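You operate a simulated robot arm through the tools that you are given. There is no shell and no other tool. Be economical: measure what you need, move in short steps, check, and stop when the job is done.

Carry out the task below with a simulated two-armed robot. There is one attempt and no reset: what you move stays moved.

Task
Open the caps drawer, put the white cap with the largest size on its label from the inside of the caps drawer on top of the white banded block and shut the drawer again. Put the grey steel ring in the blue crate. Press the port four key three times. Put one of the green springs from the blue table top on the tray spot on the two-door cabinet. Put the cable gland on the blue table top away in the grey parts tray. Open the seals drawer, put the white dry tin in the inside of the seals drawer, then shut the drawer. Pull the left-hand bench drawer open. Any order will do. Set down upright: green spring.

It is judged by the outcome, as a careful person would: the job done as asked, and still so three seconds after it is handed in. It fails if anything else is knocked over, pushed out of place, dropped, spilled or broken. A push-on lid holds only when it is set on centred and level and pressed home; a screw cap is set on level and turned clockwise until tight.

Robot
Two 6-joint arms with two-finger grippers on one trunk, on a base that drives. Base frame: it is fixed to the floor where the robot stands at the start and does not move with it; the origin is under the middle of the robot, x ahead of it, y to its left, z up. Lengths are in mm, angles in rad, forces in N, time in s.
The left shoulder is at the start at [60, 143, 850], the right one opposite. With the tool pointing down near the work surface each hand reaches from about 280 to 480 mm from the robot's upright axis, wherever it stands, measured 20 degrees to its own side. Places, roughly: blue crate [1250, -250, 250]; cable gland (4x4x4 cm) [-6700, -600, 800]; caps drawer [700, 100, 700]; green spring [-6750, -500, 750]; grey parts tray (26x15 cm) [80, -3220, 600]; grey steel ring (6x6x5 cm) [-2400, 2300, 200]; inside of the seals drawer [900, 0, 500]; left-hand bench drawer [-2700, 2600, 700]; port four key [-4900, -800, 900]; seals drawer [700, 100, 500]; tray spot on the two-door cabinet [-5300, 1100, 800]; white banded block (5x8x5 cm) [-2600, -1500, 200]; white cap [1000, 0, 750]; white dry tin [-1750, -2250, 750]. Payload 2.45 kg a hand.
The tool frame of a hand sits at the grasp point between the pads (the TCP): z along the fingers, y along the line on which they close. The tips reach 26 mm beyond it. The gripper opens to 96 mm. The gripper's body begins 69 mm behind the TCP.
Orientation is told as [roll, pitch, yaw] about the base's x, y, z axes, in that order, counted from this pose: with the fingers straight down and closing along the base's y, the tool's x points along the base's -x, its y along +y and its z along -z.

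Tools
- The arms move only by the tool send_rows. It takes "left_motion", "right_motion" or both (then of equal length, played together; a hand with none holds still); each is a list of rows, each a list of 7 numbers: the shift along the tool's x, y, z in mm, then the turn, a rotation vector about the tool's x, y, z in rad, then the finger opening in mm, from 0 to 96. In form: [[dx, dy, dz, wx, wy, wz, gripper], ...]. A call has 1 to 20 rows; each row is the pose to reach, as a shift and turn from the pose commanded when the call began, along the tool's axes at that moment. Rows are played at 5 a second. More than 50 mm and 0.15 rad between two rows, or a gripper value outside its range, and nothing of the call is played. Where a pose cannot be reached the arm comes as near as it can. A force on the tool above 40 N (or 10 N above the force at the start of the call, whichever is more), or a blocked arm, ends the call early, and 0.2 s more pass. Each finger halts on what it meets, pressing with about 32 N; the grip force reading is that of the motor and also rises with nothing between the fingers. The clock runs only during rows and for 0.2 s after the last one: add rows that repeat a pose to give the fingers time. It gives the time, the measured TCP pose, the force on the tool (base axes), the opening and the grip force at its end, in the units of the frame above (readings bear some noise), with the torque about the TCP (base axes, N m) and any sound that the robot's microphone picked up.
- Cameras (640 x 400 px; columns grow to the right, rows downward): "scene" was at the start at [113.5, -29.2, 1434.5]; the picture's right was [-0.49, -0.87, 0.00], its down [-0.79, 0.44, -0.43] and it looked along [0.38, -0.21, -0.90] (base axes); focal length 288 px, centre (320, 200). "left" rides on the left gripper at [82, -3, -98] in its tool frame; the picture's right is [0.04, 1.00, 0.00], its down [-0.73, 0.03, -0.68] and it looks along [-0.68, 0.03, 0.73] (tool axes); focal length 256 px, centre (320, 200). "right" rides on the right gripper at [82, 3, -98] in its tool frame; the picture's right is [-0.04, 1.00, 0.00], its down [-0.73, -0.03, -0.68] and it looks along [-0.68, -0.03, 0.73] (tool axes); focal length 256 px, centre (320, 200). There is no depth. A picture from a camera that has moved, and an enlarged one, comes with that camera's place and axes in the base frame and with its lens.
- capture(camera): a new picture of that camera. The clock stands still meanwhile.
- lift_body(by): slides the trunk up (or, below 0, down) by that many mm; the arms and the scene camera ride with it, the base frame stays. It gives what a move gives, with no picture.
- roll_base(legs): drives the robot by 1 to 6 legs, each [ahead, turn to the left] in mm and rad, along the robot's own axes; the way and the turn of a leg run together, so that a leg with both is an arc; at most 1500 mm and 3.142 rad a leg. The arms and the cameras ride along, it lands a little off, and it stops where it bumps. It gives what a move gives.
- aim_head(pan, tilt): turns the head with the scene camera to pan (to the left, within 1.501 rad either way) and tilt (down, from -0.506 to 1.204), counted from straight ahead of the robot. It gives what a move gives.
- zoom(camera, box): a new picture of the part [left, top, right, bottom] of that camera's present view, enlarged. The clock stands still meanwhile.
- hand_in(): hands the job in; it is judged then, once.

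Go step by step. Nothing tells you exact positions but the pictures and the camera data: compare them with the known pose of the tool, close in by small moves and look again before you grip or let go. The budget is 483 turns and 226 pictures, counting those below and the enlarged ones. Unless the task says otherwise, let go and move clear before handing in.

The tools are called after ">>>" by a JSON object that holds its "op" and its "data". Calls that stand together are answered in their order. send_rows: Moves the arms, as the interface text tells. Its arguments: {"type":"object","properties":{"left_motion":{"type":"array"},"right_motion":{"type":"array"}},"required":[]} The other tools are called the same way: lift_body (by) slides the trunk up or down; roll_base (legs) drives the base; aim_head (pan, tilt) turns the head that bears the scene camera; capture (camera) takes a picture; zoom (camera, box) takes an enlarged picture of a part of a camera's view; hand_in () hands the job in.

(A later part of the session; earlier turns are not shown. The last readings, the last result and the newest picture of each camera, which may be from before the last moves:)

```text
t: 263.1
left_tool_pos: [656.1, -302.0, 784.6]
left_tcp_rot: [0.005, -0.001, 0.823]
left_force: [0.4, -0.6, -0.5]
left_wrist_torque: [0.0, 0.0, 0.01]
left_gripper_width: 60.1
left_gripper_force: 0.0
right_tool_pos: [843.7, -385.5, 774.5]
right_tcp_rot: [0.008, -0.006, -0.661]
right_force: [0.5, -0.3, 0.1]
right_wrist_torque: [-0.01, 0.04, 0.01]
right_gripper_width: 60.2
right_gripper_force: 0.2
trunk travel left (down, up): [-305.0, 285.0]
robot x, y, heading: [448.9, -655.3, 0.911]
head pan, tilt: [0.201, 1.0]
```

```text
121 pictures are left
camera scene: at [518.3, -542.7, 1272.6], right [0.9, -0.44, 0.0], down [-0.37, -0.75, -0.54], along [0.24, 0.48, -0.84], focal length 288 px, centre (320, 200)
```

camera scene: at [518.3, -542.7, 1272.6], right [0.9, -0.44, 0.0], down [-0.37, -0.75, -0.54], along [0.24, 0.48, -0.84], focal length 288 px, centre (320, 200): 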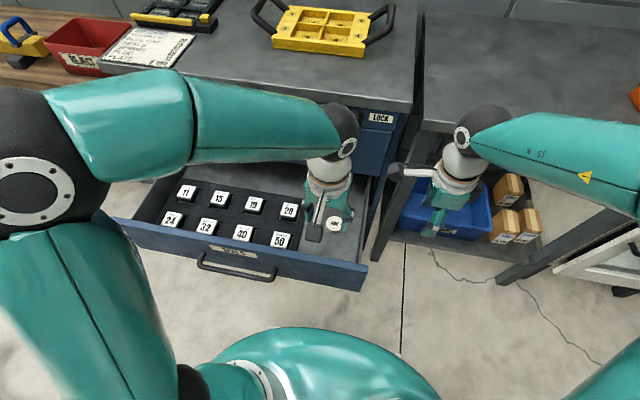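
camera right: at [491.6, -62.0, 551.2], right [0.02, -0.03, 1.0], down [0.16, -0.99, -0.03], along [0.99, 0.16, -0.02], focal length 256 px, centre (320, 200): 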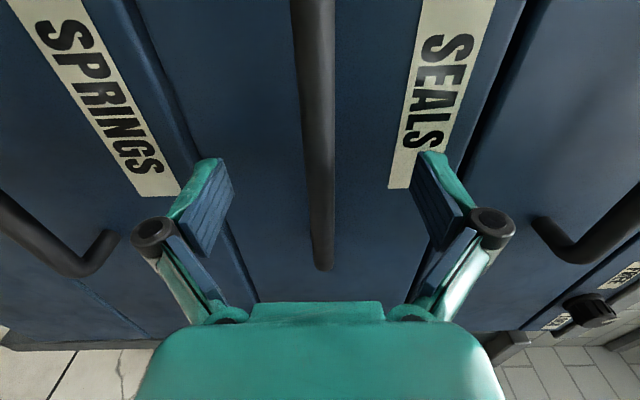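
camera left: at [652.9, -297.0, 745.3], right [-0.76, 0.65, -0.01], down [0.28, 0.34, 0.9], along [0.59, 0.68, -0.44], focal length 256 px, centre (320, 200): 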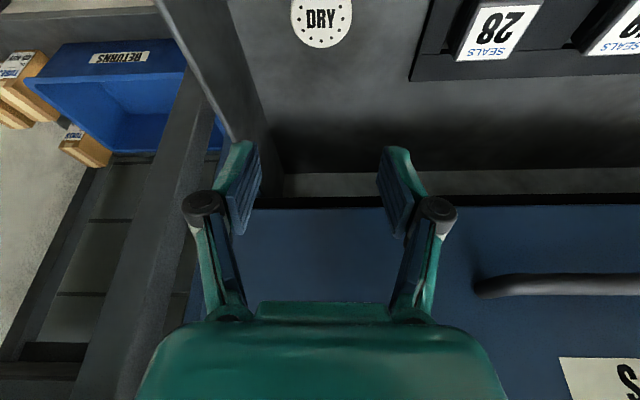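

The arm call was refused (step too big), nothing touched. Back off and redo with smaller steps.

>>> {"op": "roll_base", "data": {"legs": [[-240, 0]]}}

>>> {"op": "send_rows", "data": {"left_motion": [[-3, 40, 0, 0, 0, -0.03, 60], [-6, 80, 10, 0, 0, -0.06, 60], [-9, 120, 30, 0, 0, -0.085, 60], [-13, 160, 55, 0, 0, -0.085, 60], [-13, 190, 90, 0, 0, -0.085, 60], [-13, 202, 130, 0, 0, -0.085, 60], [-13, 202, 170, 0, 0, -0.085, 60], [-13, 202, 205, 0, 0, -0.085, 60], [-13, 202, 229, 0, 0, -0.085, 60], [-13, 202, 229, 0, 0, -0.085, 60]]}}

>>> {"op": "capture", "data": {"camera": "scene"}}

```text
t: 264.9
left_tool_pos: [502.8, -497.4, 786.5]
left_tcp_rot: [0.005, -0.004, 0.822]
left_force: [-0.8, -0.3, 0.5]
left_wrist_torque: [0.06, 0.0, -0.03]
left_gripper_width: 60.0
left_gripper_force: 0.0
right_tool_pos: [692.9, -580.0, 776.5]
right_tcp_rot: [0.011, -0.005, -0.658]
right_force: [0.4, 0.0, -0.9]
right_wrist_torque: [0.03, 0.03, -0.02]
right_gripper_width: 60.1
right_gripper_force: 0.0
trunk travel left (down, up): [-305.0, 285.0]
robot x, y, heading: [301.9, -853.9, 0.908]
head pan, tilt: [0.201, 1.0]
```

```text
t: 267.1
left_tool_pos: [362.9, -349.2, 557.1]
left_tcp_rot: [0.002, -0.002, 0.907]
left_force: [-0.4, -0.4, 0.3]
left_wrist_torque: [-0.05, 0.01, 0.01]
left_gripper_width: 60.0
left_gripper_force: 0.0
right_tool_pos: [692.9, -579.5, 775.8]
right_tcp_rot: [0.01, -0.008, -0.659]
right_force: [0.0, 0.1, 0.7]
right_wrist_torque: [0.02, 0.03, 0.04]
right_gripper_width: 60.0
right_gripper_force: 0.0
trunk travel left (down, up): [-305.0, 285.0]
robot x, y, heading: [302.2, -847.8, 0.909]
head pan, tilt: [0.201, 1.0]
```

```text
120 pictures are left
camera scene: at [366.7, -737.6, 1272.7], right [0.9, -0.44, 0.0], down [-0.37, -0.75, -0.54], along [0.24, 0.48, -0.84], focal length 288 px, centre (320, 200)
```

scene: 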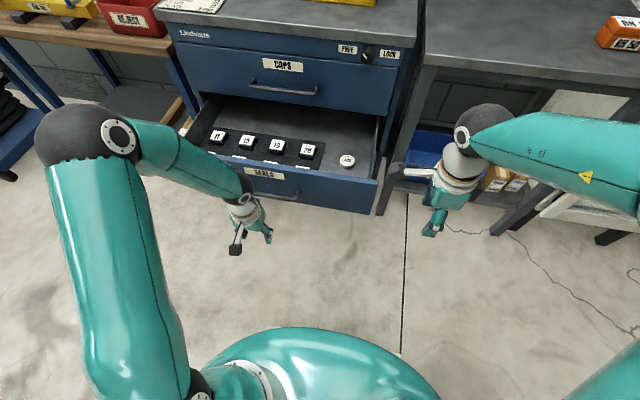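

>>> {"op": "roll_base", "data": {"legs": [[245, 0]]}}

>>> {"op": "send_rows", "data": {"left_motion": [[-15, 0, 0, 0, 0, 0, 60], [-30, 0, 0, 0, 0, 0, 60], [-45, 0, 0, 0, 0, 0, 60], [-60, 0, 0, 0, 0, 0, 60], [-75, 0, 0, 0, 0, 0, 60], [-90, 0, 0, 0, 0, 0, 60], [-90, 0, 0, 0, 0, 0, 60]]}}

>>> {"op": "capture", "data": {"camera": "scene"}}

```text
t: 268.9
left_tool_pos: [514.3, -155.9, 558.0]
left_tcp_rot: [0.004, -0.001, 0.905]
left_force: [-0.1, -0.6, -0.6]
left_wrist_torque: [0.0, -0.01, 0.0]
left_gripper_width: 59.9
left_gripper_force: 0.0
right_tool_pos: [843.7, -386.4, 777.0]
right_tcp_rot: [0.009, -0.006, -0.662]
right_force: [0.1, 0.0, -0.2]
right_wrist_torque: [-0.01, -0.01, 0.01]
right_gripper_width: 60.0
right_gripper_force: 0.1
trunk travel left (down, up): [-305.0, 285.0]
robot x, y, heading: [453.1, -658.5, 0.906]
head pan, tilt: [0.201, 1.0]
```

```text
t: 270.5
left_tool_pos: [569.7, -85.4, 557.3]
left_tcp_rot: [0.006, -0.003, 0.904]
left_force: [1.0, 0.1, -0.6]
left_wrist_torque: [-0.01, 0.04, -0.02]
left_gripper_width: 59.9
left_gripper_force: 0.0
right_tool_pos: [844.1, -387.7, 776.5]
right_tcp_rot: [0.013, -0.007, -0.661]
right_force: [-0.3, -0.1, 0.1]
right_wrist_torque: [-0.01, 0.01, 0.01]
right_gripper_width: 60.2
right_gripper_force: 0.0
trunk travel left (down, up): [-305.0, 285.0]
robot x, y, heading: [449.8, -657.2, 0.91]
head pan, tilt: [0.201, 1.0]
```

```text
119 pictures are left
camera scene: at [517.2, -544.1, 1272.7], right [0.9, -0.45, 0.0], down [-0.37, -0.75, -0.54], along [0.24, 0.48, -0.84], focal length 288 px, centre (320, 200)
```

scene: 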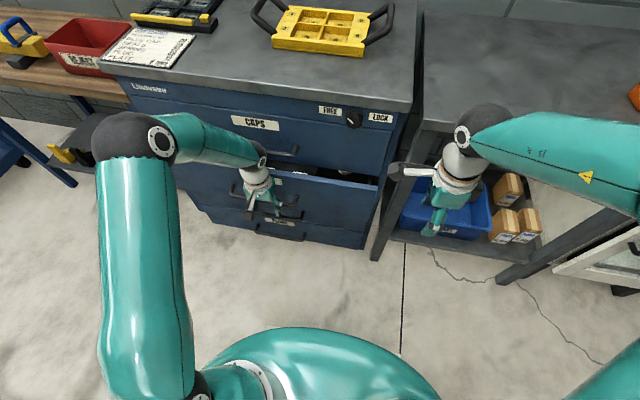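

>>> {"op": "roll_base", "data": {"legs": [[35, 0]]}}

>>> {"op": "send_rows", "data": {"left_motion": [[-6, 0, 0, 0, 0, 0, 60], [-12, 0, 0, 0, 0, 0, 60], [-18, 0, 0, 0, 0, 0, 60], [-24, 0, 0, 0, 0, 0, 60], [-30, 0, 0, 0, 0, 0, 60], [-36, 0, 0, 0, 0, 0, 60], [-40, 0, 0, 0, 0, 0, 60]]}}

>>> {"op": "zoom", "data": {"camera": "scene", "box": [150, 80, 410, 260]}}

```text
t: 271.6
left_tool_pos: [585.0, -65.2, 557.3]
left_tcp_rot: [0.006, 0.011, 0.904]
left_force: [-0.2, 0.2, 0.1]
left_wrist_torque: [-0.03, 0.0, 0.0]
left_gripper_width: 59.9
left_gripper_force: 0.0
right_tool_pos: [864.0, -360.4, 779.4]
right_tcp_rot: [0.014, -0.005, -0.662]
right_force: [0.1, -0.2, -0.4]
right_wrist_torque: [-0.02, -0.02, 0.04]
right_gripper_width: 60.0
right_gripper_force: 0.1
trunk travel left (down, up): [-305.0, 285.0]
robot x, y, heading: [470.0, -628.1, 0.91]
head pan, tilt: [0.201, 1.0]
stopped in leg 1: the robot was blocked; the commanded pose is now the measured one
```

```text
t: 273.4
left_tool_pos: [580.1, -80.6, 561.1]
left_tcp_rot: [0.001, 0.117, 0.885]
left_force: [0.3, 0.1, 0.7]
left_wrist_torque: [-0.02, 0.0, 0.03]
left_gripper_width: 60.0
left_gripper_force: 0.0
right_tool_pos: [858.9, -367.6, 784.2]
right_tcp_rot: [0.02, 0.001, -0.658]
right_force: [0.3, -0.6, 0.0]
right_wrist_torque: [-0.01, 0.01, 0.03]
right_gripper_width: 60.2
right_gripper_force: 0.0
trunk travel left (down, up): [-305.0, 285.0]
robot x, y, heading: [466.3, -628.9, 0.924]
head pan, tilt: [0.201, 1.0]
stopped in row 7 (left hand): the arm was blocked; the commanded pose is now the measured one
```

```text
2.22 times, centred on (280, 170) of scene
camera zoom: at [499.3, -571.8, 1281.7], right [0.9, -0.43, 0.01], down [-0.35, -0.73, -0.58], along [0.26, 0.52, -0.81], focal length 640 px, centre (409, 267)
```

zoom: 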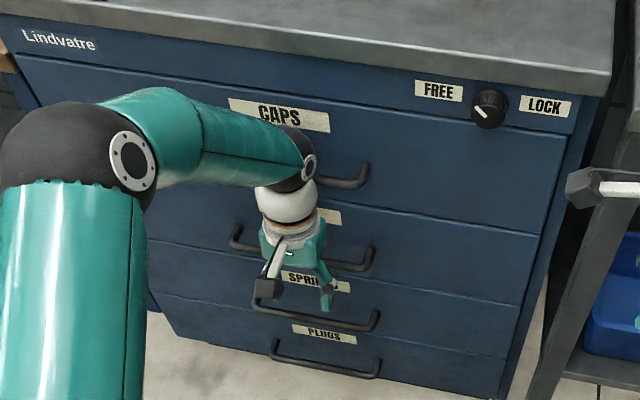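

The wrist met the CAPS handle above, tipping me slightly. Back off immediately.

>>> {"op": "roll_base", "data": {"legs": [[-60, 0]]}}

>>> {"op": "send_rows", "data": {"left_motion": [[10, 0, 0, 0, -0.06, 0, 60], [40, 0, 0, 0, -0.117, 0, 60], [70, 0, 0, 0, -0.117, 0, 60], [70, 0, 0, 0, -0.117, 0, 60]]}}

>>> {"op": "capture", "data": {"camera": "scene"}}

```text
t: 274.4
left_tool_pos: [558.9, -105.1, 534.3]
left_tcp_rot: [-0.005, 0.125, 0.887]
left_force: [-1.1, 0.1, 1.0]
left_wrist_torque: [0.03, -0.01, 0.01]
left_gripper_width: 60.0
left_gripper_force: 0.0
right_tool_pos: [835.9, -396.9, 769.2]
right_tcp_rot: [-0.005, -0.004, -0.659]
right_force: [0.1, 0.1, 0.4]
right_wrist_torque: [0.01, -0.03, -0.04]
right_gripper_width: 59.9
right_gripper_force: 0.0
trunk travel left (down, up): [-305.0, 285.0]
robot x, y, heading: [433.6, -677.0, 0.913]
head pan, tilt: [0.201, 1.0]
```

```text
t: 275.4
left_tool_pos: [517.0, -159.1, 543.1]
left_tcp_rot: [-0.005, 0.008, 0.887]
left_force: [0.5, -0.5, -1.1]
left_wrist_torque: [-0.03, 0.03, 0.0]
left_gripper_width: 59.9
left_gripper_force: 0.1
right_tool_pos: [836.6, -395.0, 768.8]
right_tcp_rot: [-0.007, -0.006, -0.66]
right_force: [0.1, 0.1, 0.2]
right_wrist_torque: [-0.04, -0.01, 0.05]
right_gripper_width: 59.9
right_gripper_force: 0.0
trunk travel left (down, up): [-305.0, 285.0]
robot x, y, heading: [433.3, -677.7, 0.915]
head pan, tilt: [0.201, 1.0]
```

```text
117 pictures are left
camera scene: at [499.9, -563.1, 1272.7], right [0.9, -0.44, 0.0], down [-0.37, -0.76, -0.54], along [0.24, 0.48, -0.84], focal length 288 px, centre (320, 200)
```

scene: 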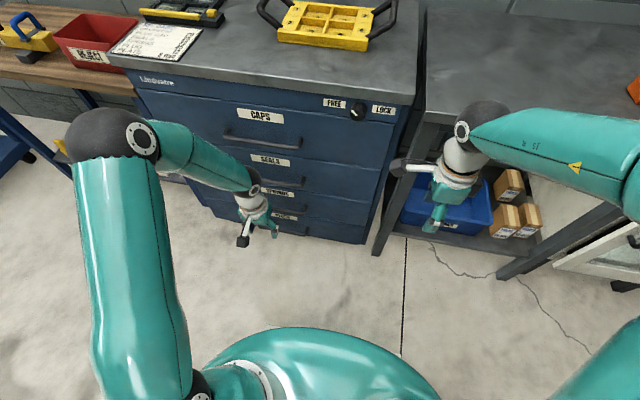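

>>> {"op": "zoom", "data": {"camera": "scene", "box": [180, 90, 420, 250]}}

```text
2.50 times, centred on (300, 170) of scene
camera zoom: at [499.9, -563.1, 1272.7], right [0.9, -0.44, 0.0], down [-0.37, -0.76, -0.54], along [0.24, 0.48, -0.84], focal length 720 px, centre (370, 275)
```

zoom: 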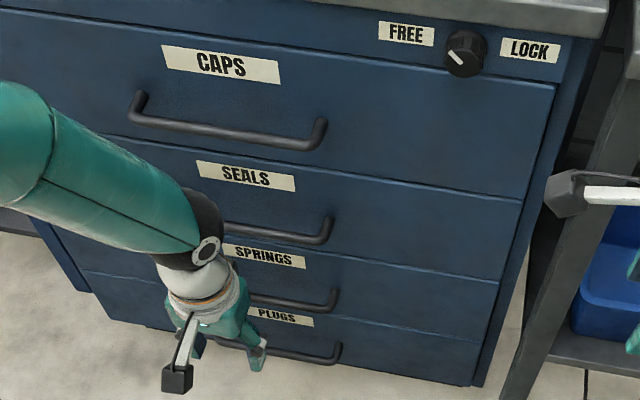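

>>> {"op": "zoom", "data": {"camera": "scene", "box": [330, 110, 400, 220]}}

```text
3.64 times, centred on (365, 165) of scene
camera zoom: at [499.9, -563.1, 1272.7], right [0.9, -0.44, 0.0], down [-0.37, -0.76, -0.54], along [0.24, 0.48, -0.84], focal length 1048 px, centre (156, 327)
```

zoom: 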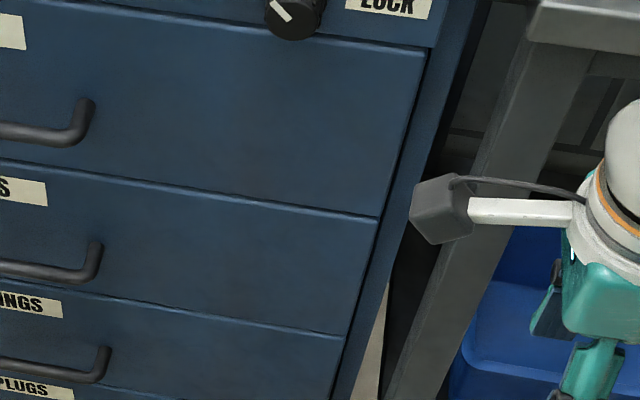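

Both drawers flush. Retract left hand, raise the trunk, back away, and head west for the other tasks.

>>> {"op": "roll_base", "data": {"legs": [[-250, 0]]}}

>>> {"op": "lift_body", "data": {"by": 170}}

>>> {"op": "send_rows", "data": {"left_motion": [[0, 0, -40, 0, 0, 0, 60], [0, 0, -80, 0, 0, 0, 60], [0, 0, -120, 0, 0, 0, 60], [0, 0, -160, 0, 0, 0, 60], [0, 0, -200, 0, 0, 0, 60], [0, 0, -230, 0, 0, 0, 60], [0, 0, -230, 0, 0, 0, 60]]}}

>>> {"op": "roll_base", "data": {"legs": [[0, 0.45], [0, 0.45], [0, 0.45], [0, 0.45], [0, 0.35]]}}

>>> {"op": "aim_head", "data": {"pan": 0, "tilt": 0.4}}

>>> {"op": "capture", "data": {"camera": "scene"}}

```text
t: 277.2
left_tool_pos: [364.5, -357.9, 544.1]
left_tcp_rot: [-0.005, 0.01, 0.885]
left_force: [-0.7, 0.3, 0.2]
left_wrist_torque: [-0.02, -0.01, 0.05]
left_gripper_width: 59.9
left_gripper_force: 0.0
right_tool_pos: [682.8, -594.9, 769.4]
right_tcp_rot: [-0.009, -0.004, -0.663]
right_force: [-1.2, 0.2, -0.6]
right_wrist_torque: [0.0, 0.01, 0.02]
right_gripper_width: 59.9
right_gripper_force: 0.0
trunk travel left (down, up): [-305.0, 285.0]
robot x, y, heading: [281.9, -876.8, 0.909]
head pan, tilt: [0.201, 1.0]
```

```text
t: 279.1
left_tool_pos: [364.9, -357.9, 714.2]
left_tcp_rot: [-0.006, 0.008, 0.885]
left_force: [-0.3, 0.3, 0.6]
left_wrist_torque: [0.03, 0.01, 0.0]
left_gripper_width: 60.1
left_gripper_force: 0.0
right_tool_pos: [684.8, -594.3, 939.4]
right_tcp_rot: [-0.007, -0.007, -0.664]
right_force: [0.3, 0.3, 0.1]
right_wrist_torque: [-0.02, 0.0, -0.03]
right_gripper_width: 60.0
right_gripper_force: 0.1
trunk travel left (down, up): [-475.0, 115.0]
robot x, y, heading: [280.1, -870.9, 0.918]
head pan, tilt: [0.201, 1.0]
```

```text
t: 280.7
left_tool_pos: [365.9, -355.9, 943.7]
left_tcp_rot: [-0.006, 0.012, 0.884]
left_force: [-1.0, 0.2, 0.1]
left_wrist_torque: [-0.01, 0.0, 0.0]
left_gripper_width: 60.1
left_gripper_force: 0.1
right_tool_pos: [683.7, -594.2, 940.1]
right_tcp_rot: [-0.007, -0.007, -0.664]
right_force: [0.0, -0.3, 1.2]
right_wrist_torque: [-0.01, 0.02, -0.01]
right_gripper_width: 60.0
right_gripper_force: 0.1
trunk travel left (down, up): [-475.0, 115.0]
robot x, y, heading: [281.6, -872.0, 0.912]
head pan, tilt: [0.201, 1.0]
```

```text
t: 285.3
left_tool_pos: [-195.5, -638.3, 944.3]
left_tcp_rot: [-0.007, 0.009, 2.166]
left_force: [0.2, -0.6, -0.9]
left_wrist_torque: [0.01, -0.04, 0.01]
left_gripper_width: 60.0
left_gripper_force: 0.1
right_tool_pos: [125.6, -401.5, 940.3]
right_tcp_rot: [-0.008, -0.007, 0.62]
right_force: [-0.1, 0.3, -0.7]
right_wrist_torque: [0.03, -0.07, 0.02]
right_gripper_width: 60.0
right_gripper_force: 0.0
trunk travel left (down, up): [-475.0, 115.0]
robot x, y, heading: [327.0, -840.2, 2.228]
head pan, tilt: [0.201, 1.0]
stopped in leg 3: the robot was blocked; the commanded pose is now the measured one
```

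```text
t: 286.3
left_tool_pos: [-193.8, -637.5, 945.9]
left_tcp_rot: [-0.004, 0.008, 2.165]
left_force: [0.5, 0.2, 0.0]
left_wrist_torque: [0.02, -0.02, -0.04]
left_gripper_width: 60.0
left_gripper_force: 0.0
right_tool_pos: [126.0, -400.9, 941.1]
right_tcp_rot: [-0.008, -0.006, 0.618]
right_force: [1.1, 0.4, 0.0]
right_wrist_torque: [-0.03, -0.01, -0.02]
right_gripper_width: 60.1
right_gripper_force: 0.0
trunk travel left (down, up): [-475.0, 115.0]
robot x, y, heading: [324.2, -837.7, 2.227]
head pan, tilt: [0.0, 0.4]
```

```text
114 pictures are left
camera scene: at [228.6, -716.4, 1492.8], right [0.79, 0.61, 0.0], down [0.24, -0.31, -0.92], along [-0.56, 0.73, -0.39], focal length 288 px, centre (320, 200)
```

scene: 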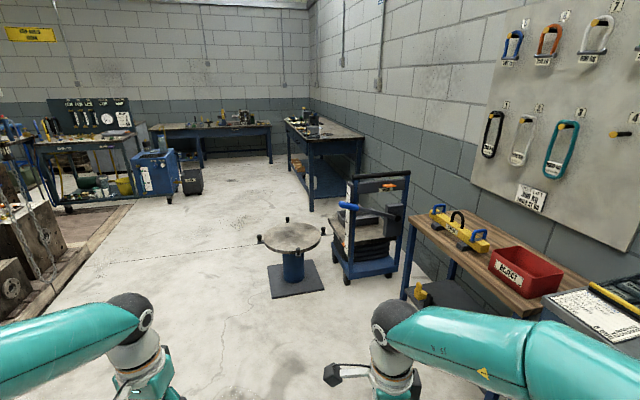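

Continue turning, then drive west along the open floor.

>>> {"op": "roll_base", "data": {"legs": [[0, 0.554], [1200, 0], [1177, 0]]}}

>>> {"op": "capture", "data": {"camera": "scene"}}

>>> {"op": "aim_head", "data": {"pan": 0.6, "tilt": 0.3}}

>>> {"op": "capture", "data": {"camera": "scene"}}

```text
t: 299.7
left_tool_pos: [-2421.6, -127.0, 944.8]
left_tcp_rot: [-0.006, 0.009, 2.724]
left_force: [0.3, 0.1, -0.4]
left_wrist_torque: [-0.03, 0.0, 0.02]
left_gripper_width: 59.9
left_gripper_force: 0.1
right_tool_pos: [-2273.4, 243.8, 940.6]
right_tcp_rot: [-0.007, -0.006, 1.175]
right_force: [0.1, 0.3, 0.0]
right_wrist_torque: [0.02, -0.01, 0.01]
right_gripper_width: 60.0
right_gripper_force: 0.1
trunk travel left (down, up): [-475.0, 115.0]
robot x, y, heading: [-1877.2, -26.1, 2.785]
head pan, tilt: [0.0, 0.4]
```

```text
113 pictures are left
camera scene: at [-2021.4, 30.8, 1492.9], right [0.35, 0.94, 0.0], down [0.37, -0.14, -0.92], along [-0.86, 0.32, -0.39], focal length 288 px, centre (320, 200)
```

scene: 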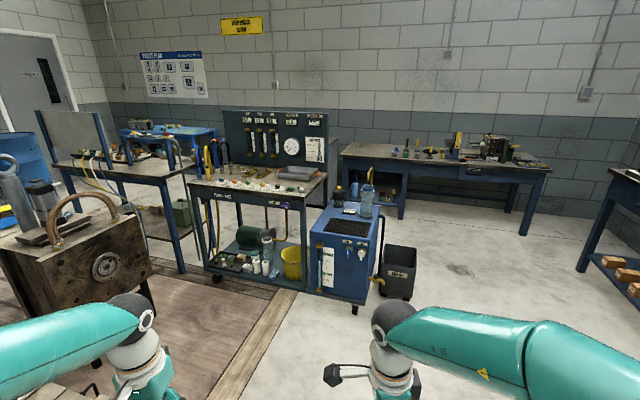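

```text
t: 300.7
left_tool_pos: [-2421.0, -126.0, 947.0]
left_tcp_rot: [-0.006, 0.007, 2.724]
left_force: [0.2, -0.6, -0.1]
left_wrist_torque: [0.0, -0.01, -0.02]
left_gripper_width: 59.7
left_gripper_force: 0.1
right_tool_pos: [-2273.5, 244.1, 940.2]
right_tcp_rot: [-0.006, -0.005, 1.175]
right_force: [-0.3, -0.8, -0.3]
right_wrist_torque: [0.01, 0.0, 0.01]
right_gripper_width: 60.0
right_gripper_force: 0.0
trunk travel left (down, up): [-475.0, 115.0]
robot x, y, heading: [-1876.0, -23.3, 2.787]
head pan, tilt: [0.6, 0.3]
```

```text
112 pictures are left
camera scene: at [-2024.7, -24.2, 1502.2], right [-0.24, 0.97, 0.0], down [0.29, 0.07, -0.96], along [-0.93, -0.23, -0.3], focal length 288 px, centre (320, 200)
```

scene: 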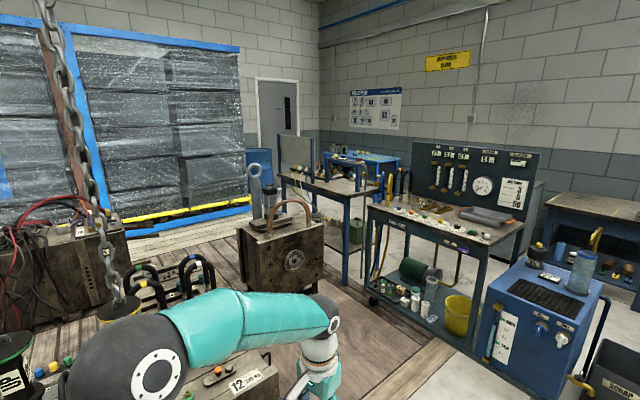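

I see the layout: key bench, gauge bench, grey cabinet behind it, blue table near the door. Zoom in on the key bench and around.

>>> {"op": "zoom", "data": {"camera": "scene", "box": [230, 110, 430, 260]}}

```text
2.67 times, centred on (330, 185) of scene
camera zoom: at [-2024.7, -24.2, 1502.2], right [-0.24, 0.97, 0.0], down [0.29, 0.07, -0.96], along [-0.93, -0.23, -0.3], focal length 768 px, centre (293, 240)
```

zoom: 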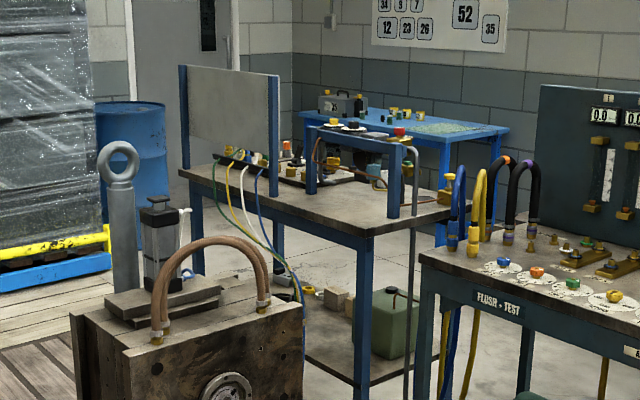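

The key panel faces west, so I'll go round through the corridor behind the gauge bench. First tuck the arms narrow (staggered hands).

>>> {"op": "send_rows", "data": {"left_motion": [[-2, -22, 0, 0, 0, 0, 60], [-4, -44, 0, 0, 0, 0, 60], [-6, -66, 0, 0, 0, 0, 60], [-8, -88, 0, 0, 0, 0, 60], [-10, -110, 0, 0, 0, 0, 60], [-12, -132, 0, 0, 0, 0, 60], [-14, -154, 0, 0, 0, 0, 60], [-16, -176, 0, 0, 0, 0, 60], [-18, -198, 0, 0, 0, 0, 60], [-20, -220, 0, 0, 0, 0, 60], [-20, -240, 0, 0, 0, 0, 60], [-20, -240, 0, 0, 0, 0, 60]], "right_motion": [[6, -20, 0, 0, 0, -0.145, 60], [12, -40, 0, 0, 0, -0.29, 60], [18, -60, 0, 0, 0, -0.435, 60], [24, -80, 0, 0, 0, -0.58, 60], [30, -100, 0, 0, 0, -0.725, 60], [36, -120, 0, 0, 0, -0.87, 60], [42, -135, 0, 0, 0, -1.015, 60], [48, -150, 0, 0, 0, -1.16, 60], [54, -155, 0, 0, 0, -1.305, 60], [60, -155, 0, 0, 0, -1.45, 60], [68, -155, 0, 0, 0, -1.595, 60], [68, -155, 0, 0, 0, -1.595, 60]]}}

>>> {"op": "roll_base", "data": {"legs": [[0, -0.583], [1250, 0], [1200, 0]]}}

>>> {"op": "aim_head", "data": {"pan": 0.9, "tilt": 0.5}}

>>> {"op": "capture", "data": {"camera": "scene"}}

```text
t: 303.3
left_tool_pos: [-2341.4, 102.5, 946.0]
left_tcp_rot: [-0.005, 0.006, 2.724]
left_force: [-0.1, -0.6, -0.8]
left_wrist_torque: [-0.01, 0.03, -0.01]
left_gripper_width: 60.0
left_gripper_force: 0.1
right_tool_pos: [-2158.7, 122.4, 941.1]
right_tcp_rot: [-0.007, 0.006, 2.771]
right_force: [0.2, -0.4, -0.1]
right_wrist_torque: [-0.01, 0.0, 0.01]
right_gripper_width: 60.0
right_gripper_force: 0.0
trunk travel left (down, up): [-475.0, 115.0]
robot x, y, heading: [-1873.7, -20.0, 2.785]
head pan, tilt: [0.6, 0.3]
```

```text
t: 317.3
left_tool_pos: [-3593.3, 2347.7, 947.5]
left_tcp_rot: [-0.006, 0.009, 2.101]
left_force: [-0.4, 0.3, 0.7]
left_wrist_torque: [0.0, -0.02, 0.02]
left_gripper_width: 60.0
left_gripper_force: 0.1
right_tool_pos: [-3432.7, 2256.2, 941.1]
right_tcp_rot: [-0.006, 0.007, 2.145]
right_force: [0.0, 0.2, -0.4]
right_wrist_torque: [0.01, -0.01, 0.0]
right_gripper_width: 59.8
right_gripper_force: 0.1
trunk travel left (down, up): [-475.0, 115.0]
robot x, y, heading: [-3287.3, 1976.8, 2.163]
head pan, tilt: [0.6, 0.3]
```

```text
t: 318.1
left_tool_pos: [-3593.4, 2347.8, 946.8]
left_tcp_rot: [-0.005, 0.005, 2.099]
left_force: [0.9, 0.4, -0.6]
left_wrist_torque: [0.0, 0.0, -0.01]
left_gripper_width: 59.9
left_gripper_force: 0.0
right_tool_pos: [-3431.8, 2255.9, 942.1]
right_tcp_rot: [-0.006, 0.007, 2.146]
right_force: [0.3, -0.8, 0.0]
right_wrist_torque: [0.03, -0.03, 0.0]
right_gripper_width: 59.9
right_gripper_force: 0.0
trunk travel left (down, up): [-475.0, 115.0]
robot x, y, heading: [-3286.7, 1971.4, 2.166]
head pan, tilt: [0.901, 0.499]
```

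```text
110 pictures are left
camera scene: at [-3413.8, 2031.7, 1483.9], right [0.08, 1.0, 0.0], down [0.48, -0.04, -0.88], along [-0.88, 0.07, -0.48], focal length 288 px, centre (320, 200)
```

scene: 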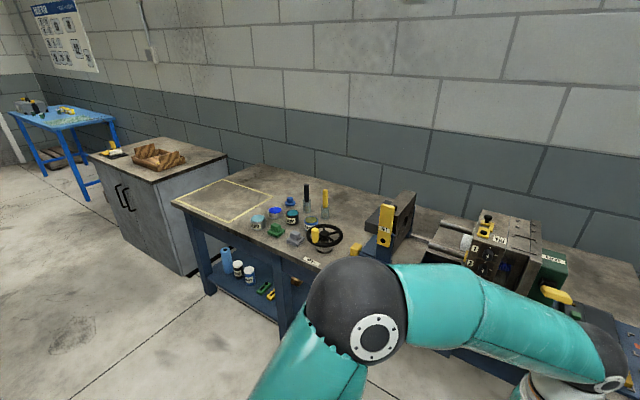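

>>> {"op": "zoom", "data": {"camera": "scene", "box": [0, 80, 240, 240]}}

>>> {"op": "aim_head", "data": {"pan": 1.45, "tilt": 0.6}}

>>> {"op": "capture", "data": {"camera": "scene"}}

```text
2.50 times, centred on (120, 160) of scene
camera zoom: at [-3413.8, 2031.7, 1483.9], right [0.08, 1.0, 0.0], down [0.48, -0.04, -0.88], along [-0.88, 0.07, -0.48], focal length 720 px, centre (820, 300)
```

zoom: 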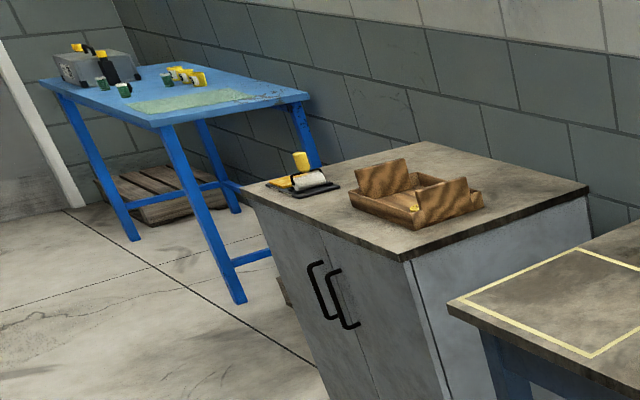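

```text
t: 319.0
left_tool_pos: [-3592.5, 2347.6, 947.8]
left_tcp_rot: [-0.006, 0.007, 2.102]
left_force: [0.5, 0.4, 0.6]
left_wrist_torque: [0.0, -0.02, -0.01]
left_gripper_width: 60.0
left_gripper_force: 0.1
right_tool_pos: [-3431.4, 2255.7, 941.1]
right_tcp_rot: [-0.006, 0.007, 2.146]
right_force: [0.6, 0.4, 0.5]
right_wrist_torque: [-0.02, 0.02, 0.0]
right_gripper_width: 60.0
right_gripper_force: 0.1
trunk travel left (down, up): [-475.0, 115.0]
robot x, y, heading: [-3288.0, 1973.1, 2.162]
head pan, tilt: [1.45, 0.6]
```

```text
108 pictures are left
camera scene: at [-3401.8, 1984.4, 1474.8], right [-0.45, 0.89, 0.0], down [0.5, 0.26, -0.83], along [-0.74, -0.37, -0.56], focal length 288 px, centre (320, 200)
```

scene: 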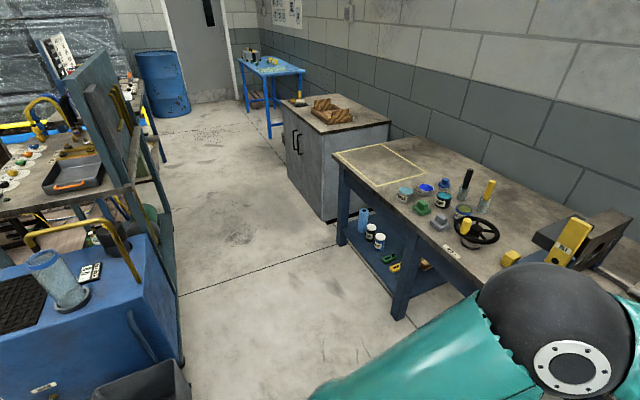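

The corridor is clear. Go to its entry and then along it.

>>> {"op": "roll_base", "data": {"legs": [[0, 0.5], [0, 0.5], [0, 0.487]]}}

>>> {"op": "roll_base", "data": {"legs": [[1037, 0]]}}

>>> {"op": "aim_head", "data": {"pan": 0.4, "tilt": 0.5}}

>>> {"op": "capture", "data": {"camera": "scene"}}

```text
t: 324.1
left_tool_pos: [-3689.8, 1700.5, 948.7]
left_tcp_rot: [-0.005, 0.006, -2.7]
left_force: [-0.1, 0.0, 0.1]
left_wrist_torque: [0.01, 0.02, -0.04]
left_gripper_width: 60.4
left_gripper_force: 0.0
right_tool_pos: [-3584.1, 1853.1, 941.1]
right_tcp_rot: [-0.006, 0.005, -2.652]
right_force: [0.1, -0.5, 0.0]
right_wrist_torque: [0.02, -0.02, -0.02]
right_gripper_width: 60.1
right_gripper_force: 0.0
trunk travel left (down, up): [-475.0, 115.0]
robot x, y, heading: [-3318.9, 2017.9, -2.641]
head pan, tilt: [1.45, 0.6]
```

```text
t: 329.5
left_tool_pos: [-4597.1, 1218.1, 948.0]
left_tcp_rot: [-0.006, 0.007, -2.711]
left_force: [-0.9, -1.2, 0.1]
left_wrist_torque: [-0.01, -0.04, -0.02]
left_gripper_width: 59.9
left_gripper_force: 0.0
right_tool_pos: [-4490.9, 1368.7, 941.4]
right_tcp_rot: [-0.005, 0.007, -2.663]
right_force: [0.5, 0.1, 0.3]
right_wrist_torque: [-0.02, 0.02, -0.01]
right_gripper_width: 60.0
right_gripper_force: 0.0
trunk travel left (down, up): [-475.0, 115.0]
robot x, y, heading: [-4218.4, 1533.0, -2.651]
head pan, tilt: [1.45, 0.6]
```

```text
t: 330.8
left_tool_pos: [-4597.4, 1217.5, 947.9]
left_tcp_rot: [-0.005, 0.006, -2.711]
left_force: [-0.1, 0.2, 0.7]
left_wrist_torque: [-0.04, 0.0, 0.02]
left_gripper_width: 60.0
left_gripper_force: 0.1
right_tool_pos: [-4489.4, 1369.2, 942.9]
right_tcp_rot: [-0.006, 0.006, -2.663]
right_force: [-0.5, 0.3, 0.0]
right_wrist_torque: [0.0, 0.01, 0.03]
right_gripper_width: 59.9
right_gripper_force: 0.1
trunk travel left (down, up): [-475.0, 115.0]
robot x, y, heading: [-4221.8, 1529.3, -2.651]
head pan, tilt: [0.4, 0.499]
```

```text
107 pictures are left
camera scene: at [-4332.5, 1433.3, 1483.8], right [-0.78, 0.63, 0.0], down [0.3, 0.37, -0.88], along [-0.55, -0.68, -0.48], focal length 288 px, centre (320, 200)
```

scene: 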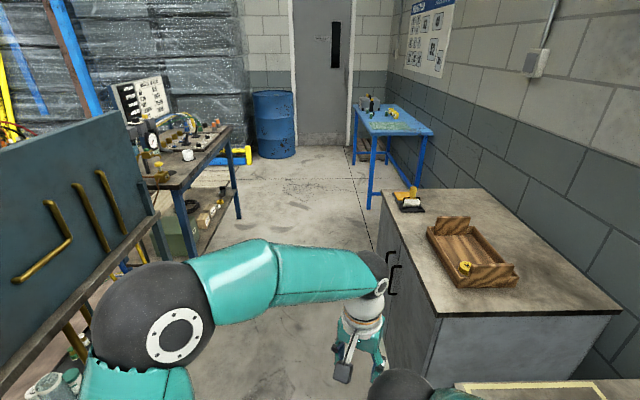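

>>> {"op": "roll_base", "data": {"legs": [[0, 0.45], [900, 0], [800, 0]]}}

>>> {"op": "aim_head", "data": {"pan": 0.7, "tilt": 0.6}}

>>> {"op": "capture", "data": {"camera": "scene"}}

```text
t: 341.1
left_tool_pos: [-5437.3, -302.3, 947.2]
left_tcp_rot: [-0.005, 0.007, -2.264]
left_force: [-0.1, -0.1, -0.7]
left_wrist_torque: [0.05, 0.01, -0.03]
left_gripper_width: 59.9
left_gripper_force: 0.0
right_tool_pos: [-5405.4, -119.9, 942.7]
right_tcp_rot: [-0.005, 0.007, -2.215]
right_force: [-0.7, 0.5, -0.4]
right_wrist_torque: [0.04, -0.03, -0.05]
right_gripper_width: 59.7
right_gripper_force: 0.1
trunk travel left (down, up): [-475.0, 115.0]
robot x, y, heading: [-5233.0, 144.3, -2.208]
head pan, tilt: [0.4, 0.499]
```

```text
t: 341.9
left_tool_pos: [-5438.3, -302.8, 948.1]
left_tcp_rot: [-0.005, 0.007, -2.264]
left_force: [0.1, -0.3, -0.8]
left_wrist_torque: [-0.02, 0.04, 0.0]
left_gripper_width: 60.1
left_gripper_force: 0.0
right_tool_pos: [-5405.8, -120.2, 942.6]
right_tcp_rot: [-0.003, 0.008, -2.217]
right_force: [1.5, -0.8, -0.1]
right_wrist_torque: [0.0, 0.0, 0.0]
right_gripper_width: 60.1
right_gripper_force: 0.1
trunk travel left (down, up): [-475.0, 115.0]
robot x, y, heading: [-5234.8, 142.0, -2.209]
head pan, tilt: [0.7, 0.6]
```

```text
106 pictures are left
camera scene: at [-5263.4, 6.3, 1474.7], right [-1.0, -0.06, 0.0], down [-0.04, 0.56, -0.82], along [0.05, -0.82, -0.57], focal length 288 px, centre (320, 200)
```

scene: 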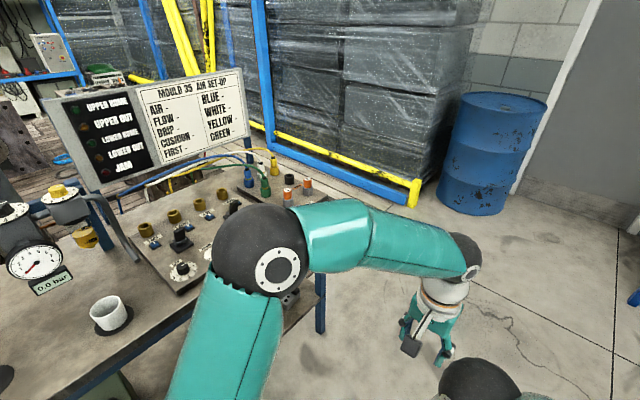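

>>> {"op": "zoom", "data": {"camera": "scene", "box": [100, 140, 340, 300]}}

```text
2.50 times, centred on (220, 220) of scene
camera zoom: at [-5263.4, 6.3, 1474.7], right [-1.0, -0.06, 0.0], down [-0.04, 0.56, -0.82], along [0.05, -0.82, -0.57], focal length 720 px, centre (570, 150)
```

zoom: 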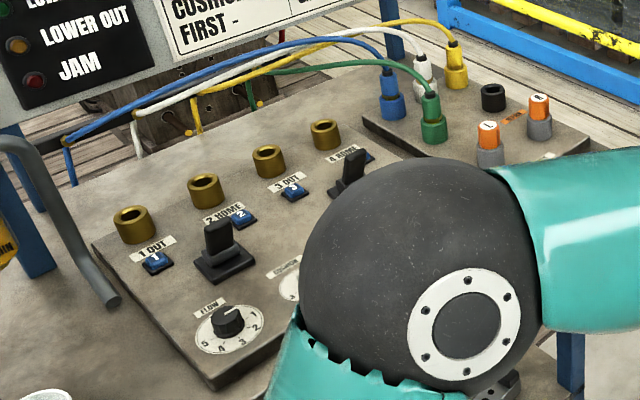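

Port keys: the "4 HOME" blue key is near (-4930,-810). I'll park parallel and close to the bench with it on my left.

>>> {"op": "roll_base", "data": {"legs": [[0, 0.45], [500, 0], [0, -0.45]]}}

>>> {"op": "aim_head", "data": {"pan": 1.3, "tilt": 0.8}}

>>> {"op": "capture", "data": {"camera": "scene"}}

```text
t: 347.8
left_tool_pos: [-5525.7, -795.6, 949.1]
left_tcp_rot: [-0.006, 0.007, -2.257]
left_force: [0.2, -0.5, 0.7]
left_wrist_torque: [0.01, -0.01, 0.0]
left_gripper_width: 59.9
left_gripper_force: 0.1
right_tool_pos: [-5495.7, -613.6, 943.3]
right_tcp_rot: [-0.005, 0.008, -2.211]
right_force: [-0.4, -0.6, -0.1]
right_wrist_torque: [0.06, -0.02, -0.01]
right_gripper_width: 60.0
right_gripper_force: 0.1
trunk travel left (down, up): [-475.0, 115.0]
robot x, y, heading: [-5307.8, -358.7, -2.199]
head pan, tilt: [0.7, 0.6]
```

```text
t: 348.8
left_tool_pos: [-5526.2, -796.0, 950.2]
left_tcp_rot: [-0.005, 0.006, -2.26]
left_force: [-0.3, -0.3, -0.1]
left_wrist_torque: [0.0, 0.02, -0.02]
left_gripper_width: 60.1
left_gripper_force: 0.0
right_tool_pos: [-5496.6, -612.6, 942.7]
right_tcp_rot: [-0.005, 0.006, -2.212]
right_force: [-0.2, -0.9, -0.8]
right_wrist_torque: [0.01, 0.0, 0.03]
right_gripper_width: 60.2
right_gripper_force: 0.0
trunk travel left (down, up): [-475.0, 115.0]
robot x, y, heading: [-5305.7, -359.4, -2.196]
head pan, tilt: [1.3, 0.799]
```

```text
104 pictures are left
camera scene: at [-5293.5, -472.4, 1457.9], right [-0.78, -0.62, 0.0], down [-0.45, 0.56, -0.7], along [0.43, -0.55, -0.72], focal length 288 px, centre (320, 200)
```

scene: 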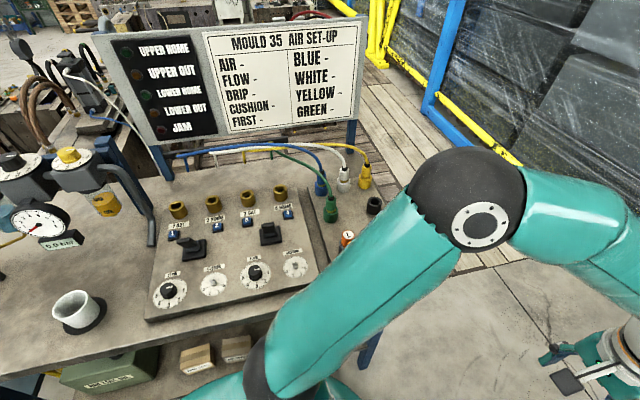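

>>> {"op": "zoom", "data": {"camera": "scene", "box": [150, 170, 330, 320]}}

```text
2.67 times, centred on (240, 245) of scene
camera zoom: at [-5293.5, -472.4, 1457.9], right [-0.78, -0.62, 0.0], down [-0.45, 0.56, -0.7], along [0.43, -0.55, -0.72], focal length 768 px, centre (533, 80)
```

zoom: 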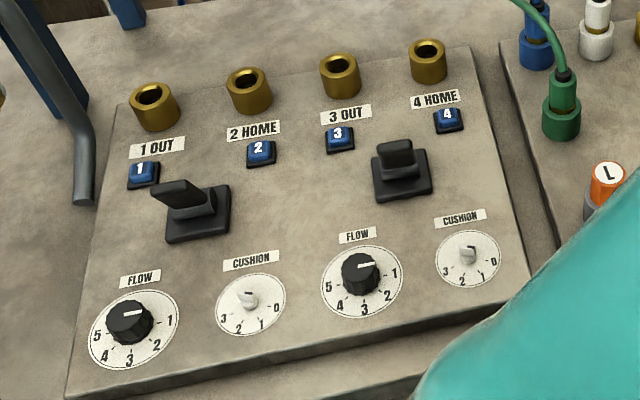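

Key 4 is clear: about (-4922,-808, ~900). Swing the left hand (closing it) around to hover over it.

>>> {"op": "send_rows", "data": {"left_motion": [[-1.6, 47, -4, 0, 0, -0.1037, 50], [1.9, 94.1, -8, 0, 0, -0.2074, 40], [10.6, 140.4, -12, 0, 0, -0.3111, 30], [24.3, 185.5, -16, 0, 0, -0.4149, 20], [42.8, 228.8, -20, 0, 0, -0.5186, 10], [65.9, 269.9, -24, 0, 0, -0.6223, 0], [93.5, 308.1, -28, 0, 0, -0.726, 0], [125.2, 343, -32, 0, 0, -0.8297, 0], [160.6, 374.3, -36, 0, 0, -0.9334, 0], [199.3, 401.6, -40, 0, 0, -1.0371, 0], [240.7, 424.5, -44, 0, 0, -1.1409, 0], [284, 442.5, -48, 0, 0, -1.2446, 0], [329.1, 455.6, -52, 0, 0, -1.3483, 0], [375.7, 463.8, -56, 0, 0, -1.452, 0], [375.7, 463.8, -56, 0, 0, -1.452, 0]]}}

>>> {"op": "capture", "data": {"camera": "left"}}

>>> {"op": "capture", "data": {"camera": "scene"}}

```text
t: 352.0
left_tool_pos: [-4929.2, -798.3, 1006.2]
left_tcp_rot: [0.005, 0.006, -0.806]
left_force: [0.5, -0.6, 0.2]
left_wrist_torque: [-0.01, -0.04, -0.02]
left_gripper_width: 0.0
left_gripper_force: 28.6
right_tool_pos: [-5495.5, -613.2, 944.2]
right_tcp_rot: [-0.004, 0.008, -2.212]
right_force: [-0.4, -0.3, -0.2]
right_wrist_torque: [0.0, 0.01, 0.01]
right_gripper_width: 59.7
right_gripper_force: 0.1
trunk travel left (down, up): [-475.0, 115.0]
robot x, y, heading: [-5310.2, -362.8, -2.196]
head pan, tilt: [1.3, 0.799]
```

```text
102 pictures are left
camera left: at [-4988.7, -742.1, 1103.2], right [0.69, 0.72, 0.01], down [0.53, -0.51, 0.67], along [0.49, -0.46, -0.74], focal length 256 px, centre (320, 200)
```

left: 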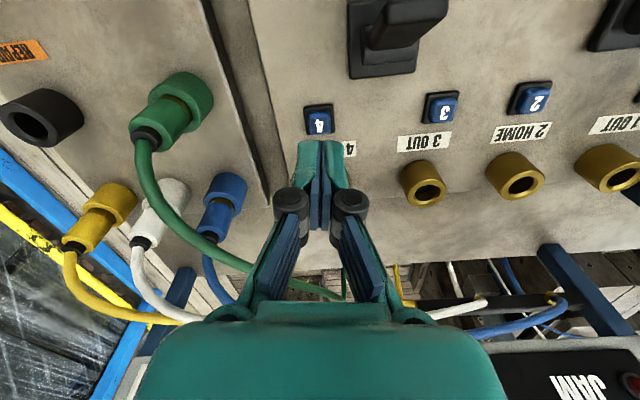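

```text
101 pictures are left
camera scene: at [-5293.4, -472.7, 1457.8], right [-0.78, -0.62, 0.0], down [-0.45, 0.56, -0.7], along [0.44, -0.54, -0.72], focal length 288 px, centre (320, 200)
```

scene: 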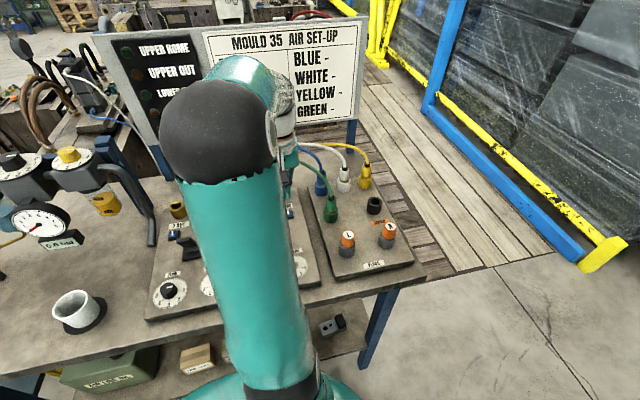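

>>> {"op": "send_rows", "data": {"left_motion": [[-9, 0, 25, 0, 0, 0, 0], [-17, 0, 50, 0, 0, 0, 0], [-17, 0, 68, 0, 0, 0, 0], [-17, 0, 68, 0, 0, 0, 0]]}}

>>> {"op": "capture", "data": {"camera": "left"}}

```text
t: 353.0
left_tool_pos: [-4917.9, -810.2, 936.9]
left_tcp_rot: [0.004, 0.005, -0.807]
left_force: [-0.4, 0.2, 0.5]
left_wrist_torque: [-0.01, 0.02, 0.01]
left_gripper_width: 0.0
left_gripper_force: 28.8
right_tool_pos: [-5495.5, -612.5, 943.6]
right_tcp_rot: [-0.006, 0.007, -2.212]
right_force: [-0.5, 0.1, 0.1]
right_wrist_torque: [0.0, 0.01, -0.01]
right_gripper_width: 59.7
right_gripper_force: 0.1
trunk travel left (down, up): [-475.0, 115.0]
robot x, y, heading: [-5306.3, -361.7, -2.195]
head pan, tilt: [1.3, 0.799]
```

```text
100 pictures are left
camera left: at [-4977.0, -754.8, 1035.2], right [0.69, 0.72, 0.01], down [0.53, -0.51, 0.67], along [0.49, -0.46, -0.74], focal length 256 px, centre (320, 200)
```

left: 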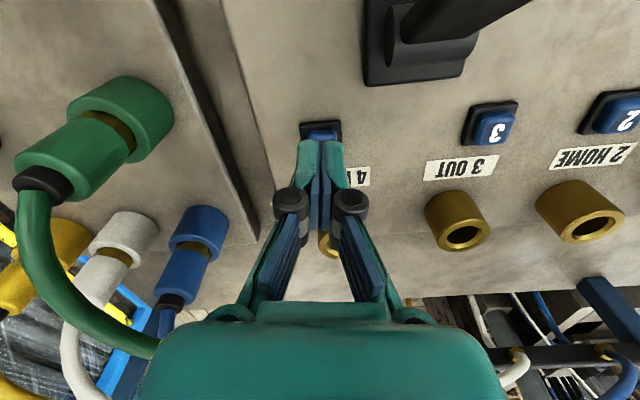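

Key 4 is just below the fingertips. Approach and press once, watching force and sound.

>>> {"op": "send_rows", "data": {"left_motion": [[-3, 1, 8, 0, 0, 0, 0], [-3, 1, 14, 0, 0, 0, 0], [-3, 1, 17, 0, 0, 0, 0], [-3, 1, 20, 0, 0, 0, 0], [-3, 1, 22, 0, 0, 0, 0]]}}

```text
t: 354.2
left_tool_pos: [-4915.2, -811.5, 916.2]
left_tcp_rot: [0.005, 0.006, -0.806]
left_force: [-1.1, -1.9, 3.6]
left_wrist_torque: [-0.03, 0.0, -0.02]
left_gripper_width: 5.9
left_gripper_force: 28.7
right_tool_pos: [-5494.4, -613.1, 942.9]
right_tcp_rot: [-0.005, 0.008, -2.212]
right_force: [-0.2, -0.6, 0.0]
right_wrist_torque: [0.0, 0.02, 0.03]
right_gripper_width: 59.9
right_gripper_force: 0.1
trunk travel left (down, up): [-475.0, 115.0]
robot x, y, heading: [-5306.5, -360.3, -2.197]
head pan, tilt: [1.3, 0.799]
heard: click
```

A click: first press. Release now.

>>> {"op": "send_rows", "data": {"left_motion": [[0, 0, -6, 0, 0, 0, 0], [0, 0, -12, 0, 0, 0, 0], [0, 0, -12, 0, 0, 0, 0]]}}

>>> {"op": "capture", "data": {"camera": "left"}}

```text
t: 355.0
left_tool_pos: [-4915.4, -812.6, 927.7]
left_tcp_rot: [0.006, 0.005, -0.806]
left_force: [-0.2, -0.2, -0.8]
left_wrist_torque: [-0.02, 0.0, 0.01]
left_gripper_width: 0.1
left_gripper_force: 28.5
right_tool_pos: [-5496.0, -612.2, 944.1]
right_tcp_rot: [-0.006, 0.007, -2.211]
right_force: [-0.1, -0.4, 0.0]
right_wrist_torque: [0.0, 0.0, 0.01]
right_gripper_width: 59.8
right_gripper_force: 0.1
trunk travel left (down, up): [-475.0, 115.0]
robot x, y, heading: [-5306.8, -363.8, -2.195]
head pan, tilt: [1.3, 0.799]
```

```text
99 pictures are left
camera left: at [-4974.4, -756.2, 1025.9], right [0.69, 0.72, 0.01], down [0.53, -0.51, 0.67], along [0.49, -0.46, -0.74], focal length 256 px, centre (320, 200)
```

left: 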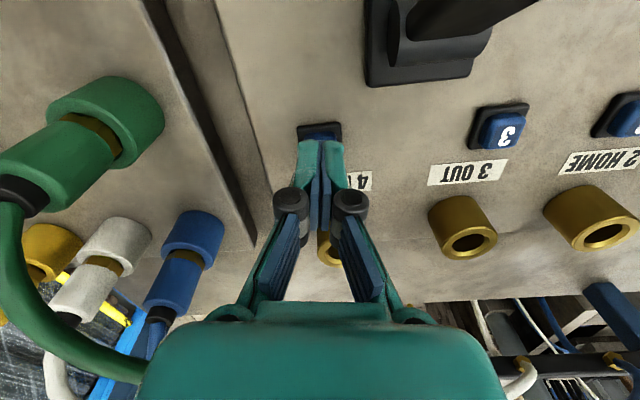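

Press a second time, then release.

>>> {"op": "send_rows", "data": {"left_motion": [[0, 0, 6, 0, 0, 0, 0], [0, 0, 9, 0, 0, 0, 0], [0, 0, 12, 0, 0, 0, 0], [0, 0, 12, 0, 0, 0, 0]]}}

>>> {"op": "send_rows", "data": {"left_motion": [[0, 0, -6, 0, 0, 0, 0], [0, 0, -12, 0, 0, 0, 0], [0, 0, -12, 0, 0, 0, 0]]}}

```text
t: 356.0
left_tool_pos: [-4915.7, -813.5, 916.0]
left_tcp_rot: [0.006, 0.006, -0.806]
left_force: [1.3, 0.2, 2.4]
left_wrist_torque: [-0.04, -0.01, 0.0]
left_gripper_width: 6.0
left_gripper_force: 28.8
right_tool_pos: [-5495.8, -612.1, 942.7]
right_tcp_rot: [-0.005, 0.007, -2.21]
right_force: [-0.6, -0.4, 0.1]
right_wrist_torque: [-0.01, 0.02, 0.01]
right_gripper_width: 60.0
right_gripper_force: 0.1
trunk travel left (down, up): [-475.0, 115.0]
robot x, y, heading: [-5307.4, -359.3, -2.196]
head pan, tilt: [1.3, 0.799]
heard: click
```

```text
t: 356.8
left_tool_pos: [-4915.6, -813.7, 928.0]
left_tcp_rot: [0.005, 0.006, -0.805]
left_force: [0.0, -0.2, 0.6]
left_wrist_torque: [0.01, 0.02, 0.02]
left_gripper_width: 0.2
left_gripper_force: 28.7
right_tool_pos: [-5496.8, -613.3, 942.4]
right_tcp_rot: [-0.006, 0.006, -2.211]
right_force: [0.3, 0.1, 0.5]
right_wrist_torque: [0.0, 0.01, 0.0]
right_gripper_width: 60.0
right_gripper_force: 0.1
trunk travel left (down, up): [-475.0, 115.0]
robot x, y, heading: [-5308.1, -361.1, -2.194]
head pan, tilt: [1.3, 0.799]
```

Third press and release.

>>> {"op": "send_rows", "data": {"left_motion": [[0, 0, 6, 0, 0, 0, 0], [0, 0, 9, 0, 0, 0, 0], [0, 0, 12, 0, 0, 0, 0], [0, 0, 12, 0, 0, 0, 0]]}}

>>> {"op": "send_rows", "data": {"left_motion": [[0, 0, -10, 0, 0, 0, 0], [10, 0, -40, 0, 0, 0, 0], [17, 0, -85, 0, 0, 0, 0], [17, 0, -85, 0, 0, 0, 0]]}}

>>> {"op": "capture", "data": {"camera": "left"}}

```text
t: 357.8
left_tool_pos: [-4914.7, -813.1, 915.5]
left_tcp_rot: [0.005, 0.005, -0.805]
left_force: [1.2, -1.2, 2.7]
left_wrist_torque: [-0.06, -0.04, 0.01]
left_gripper_width: 5.9
left_gripper_force: 28.3
right_tool_pos: [-5496.7, -613.5, 943.5]
right_tcp_rot: [-0.004, 0.008, -2.212]
right_force: [0.0, 0.7, -1.0]
right_wrist_torque: [-0.01, 0.01, -0.02]
right_gripper_width: 60.0
right_gripper_force: 0.1
trunk travel left (down, up): [-475.0, 115.0]
robot x, y, heading: [-5305.9, -364.3, -2.199]
head pan, tilt: [1.3, 0.799]
heard: click
```

```text
t: 358.8
left_tool_pos: [-4924.9, -800.7, 999.8]
left_tcp_rot: [0.007, 0.007, -0.807]
left_force: [-0.4, 0.3, -0.2]
left_wrist_torque: [0.05, 0.02, -0.03]
left_gripper_width: 0.1
left_gripper_force: 29.0
right_tool_pos: [-5494.5, -612.1, 942.8]
right_tcp_rot: [-0.006, 0.007, -2.211]
right_force: [0.3, -0.2, 0.9]
right_wrist_torque: [0.02, 0.01, 0.02]
right_gripper_width: 60.1
right_gripper_force: 0.1
trunk travel left (down, up): [-475.0, 115.0]
robot x, y, heading: [-5306.3, -359.5, -2.198]
head pan, tilt: [1.3, 0.799]
```

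```text
98 pictures are left
camera left: at [-4984.7, -744.0, 1099.0], right [0.69, 0.72, 0.01], down [0.53, -0.52, 0.67], along [0.49, -0.46, -0.74], focal length 256 px, centre (320, 200)
```

left: 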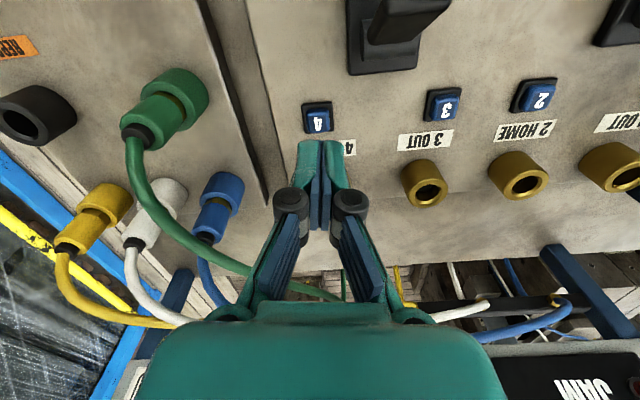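

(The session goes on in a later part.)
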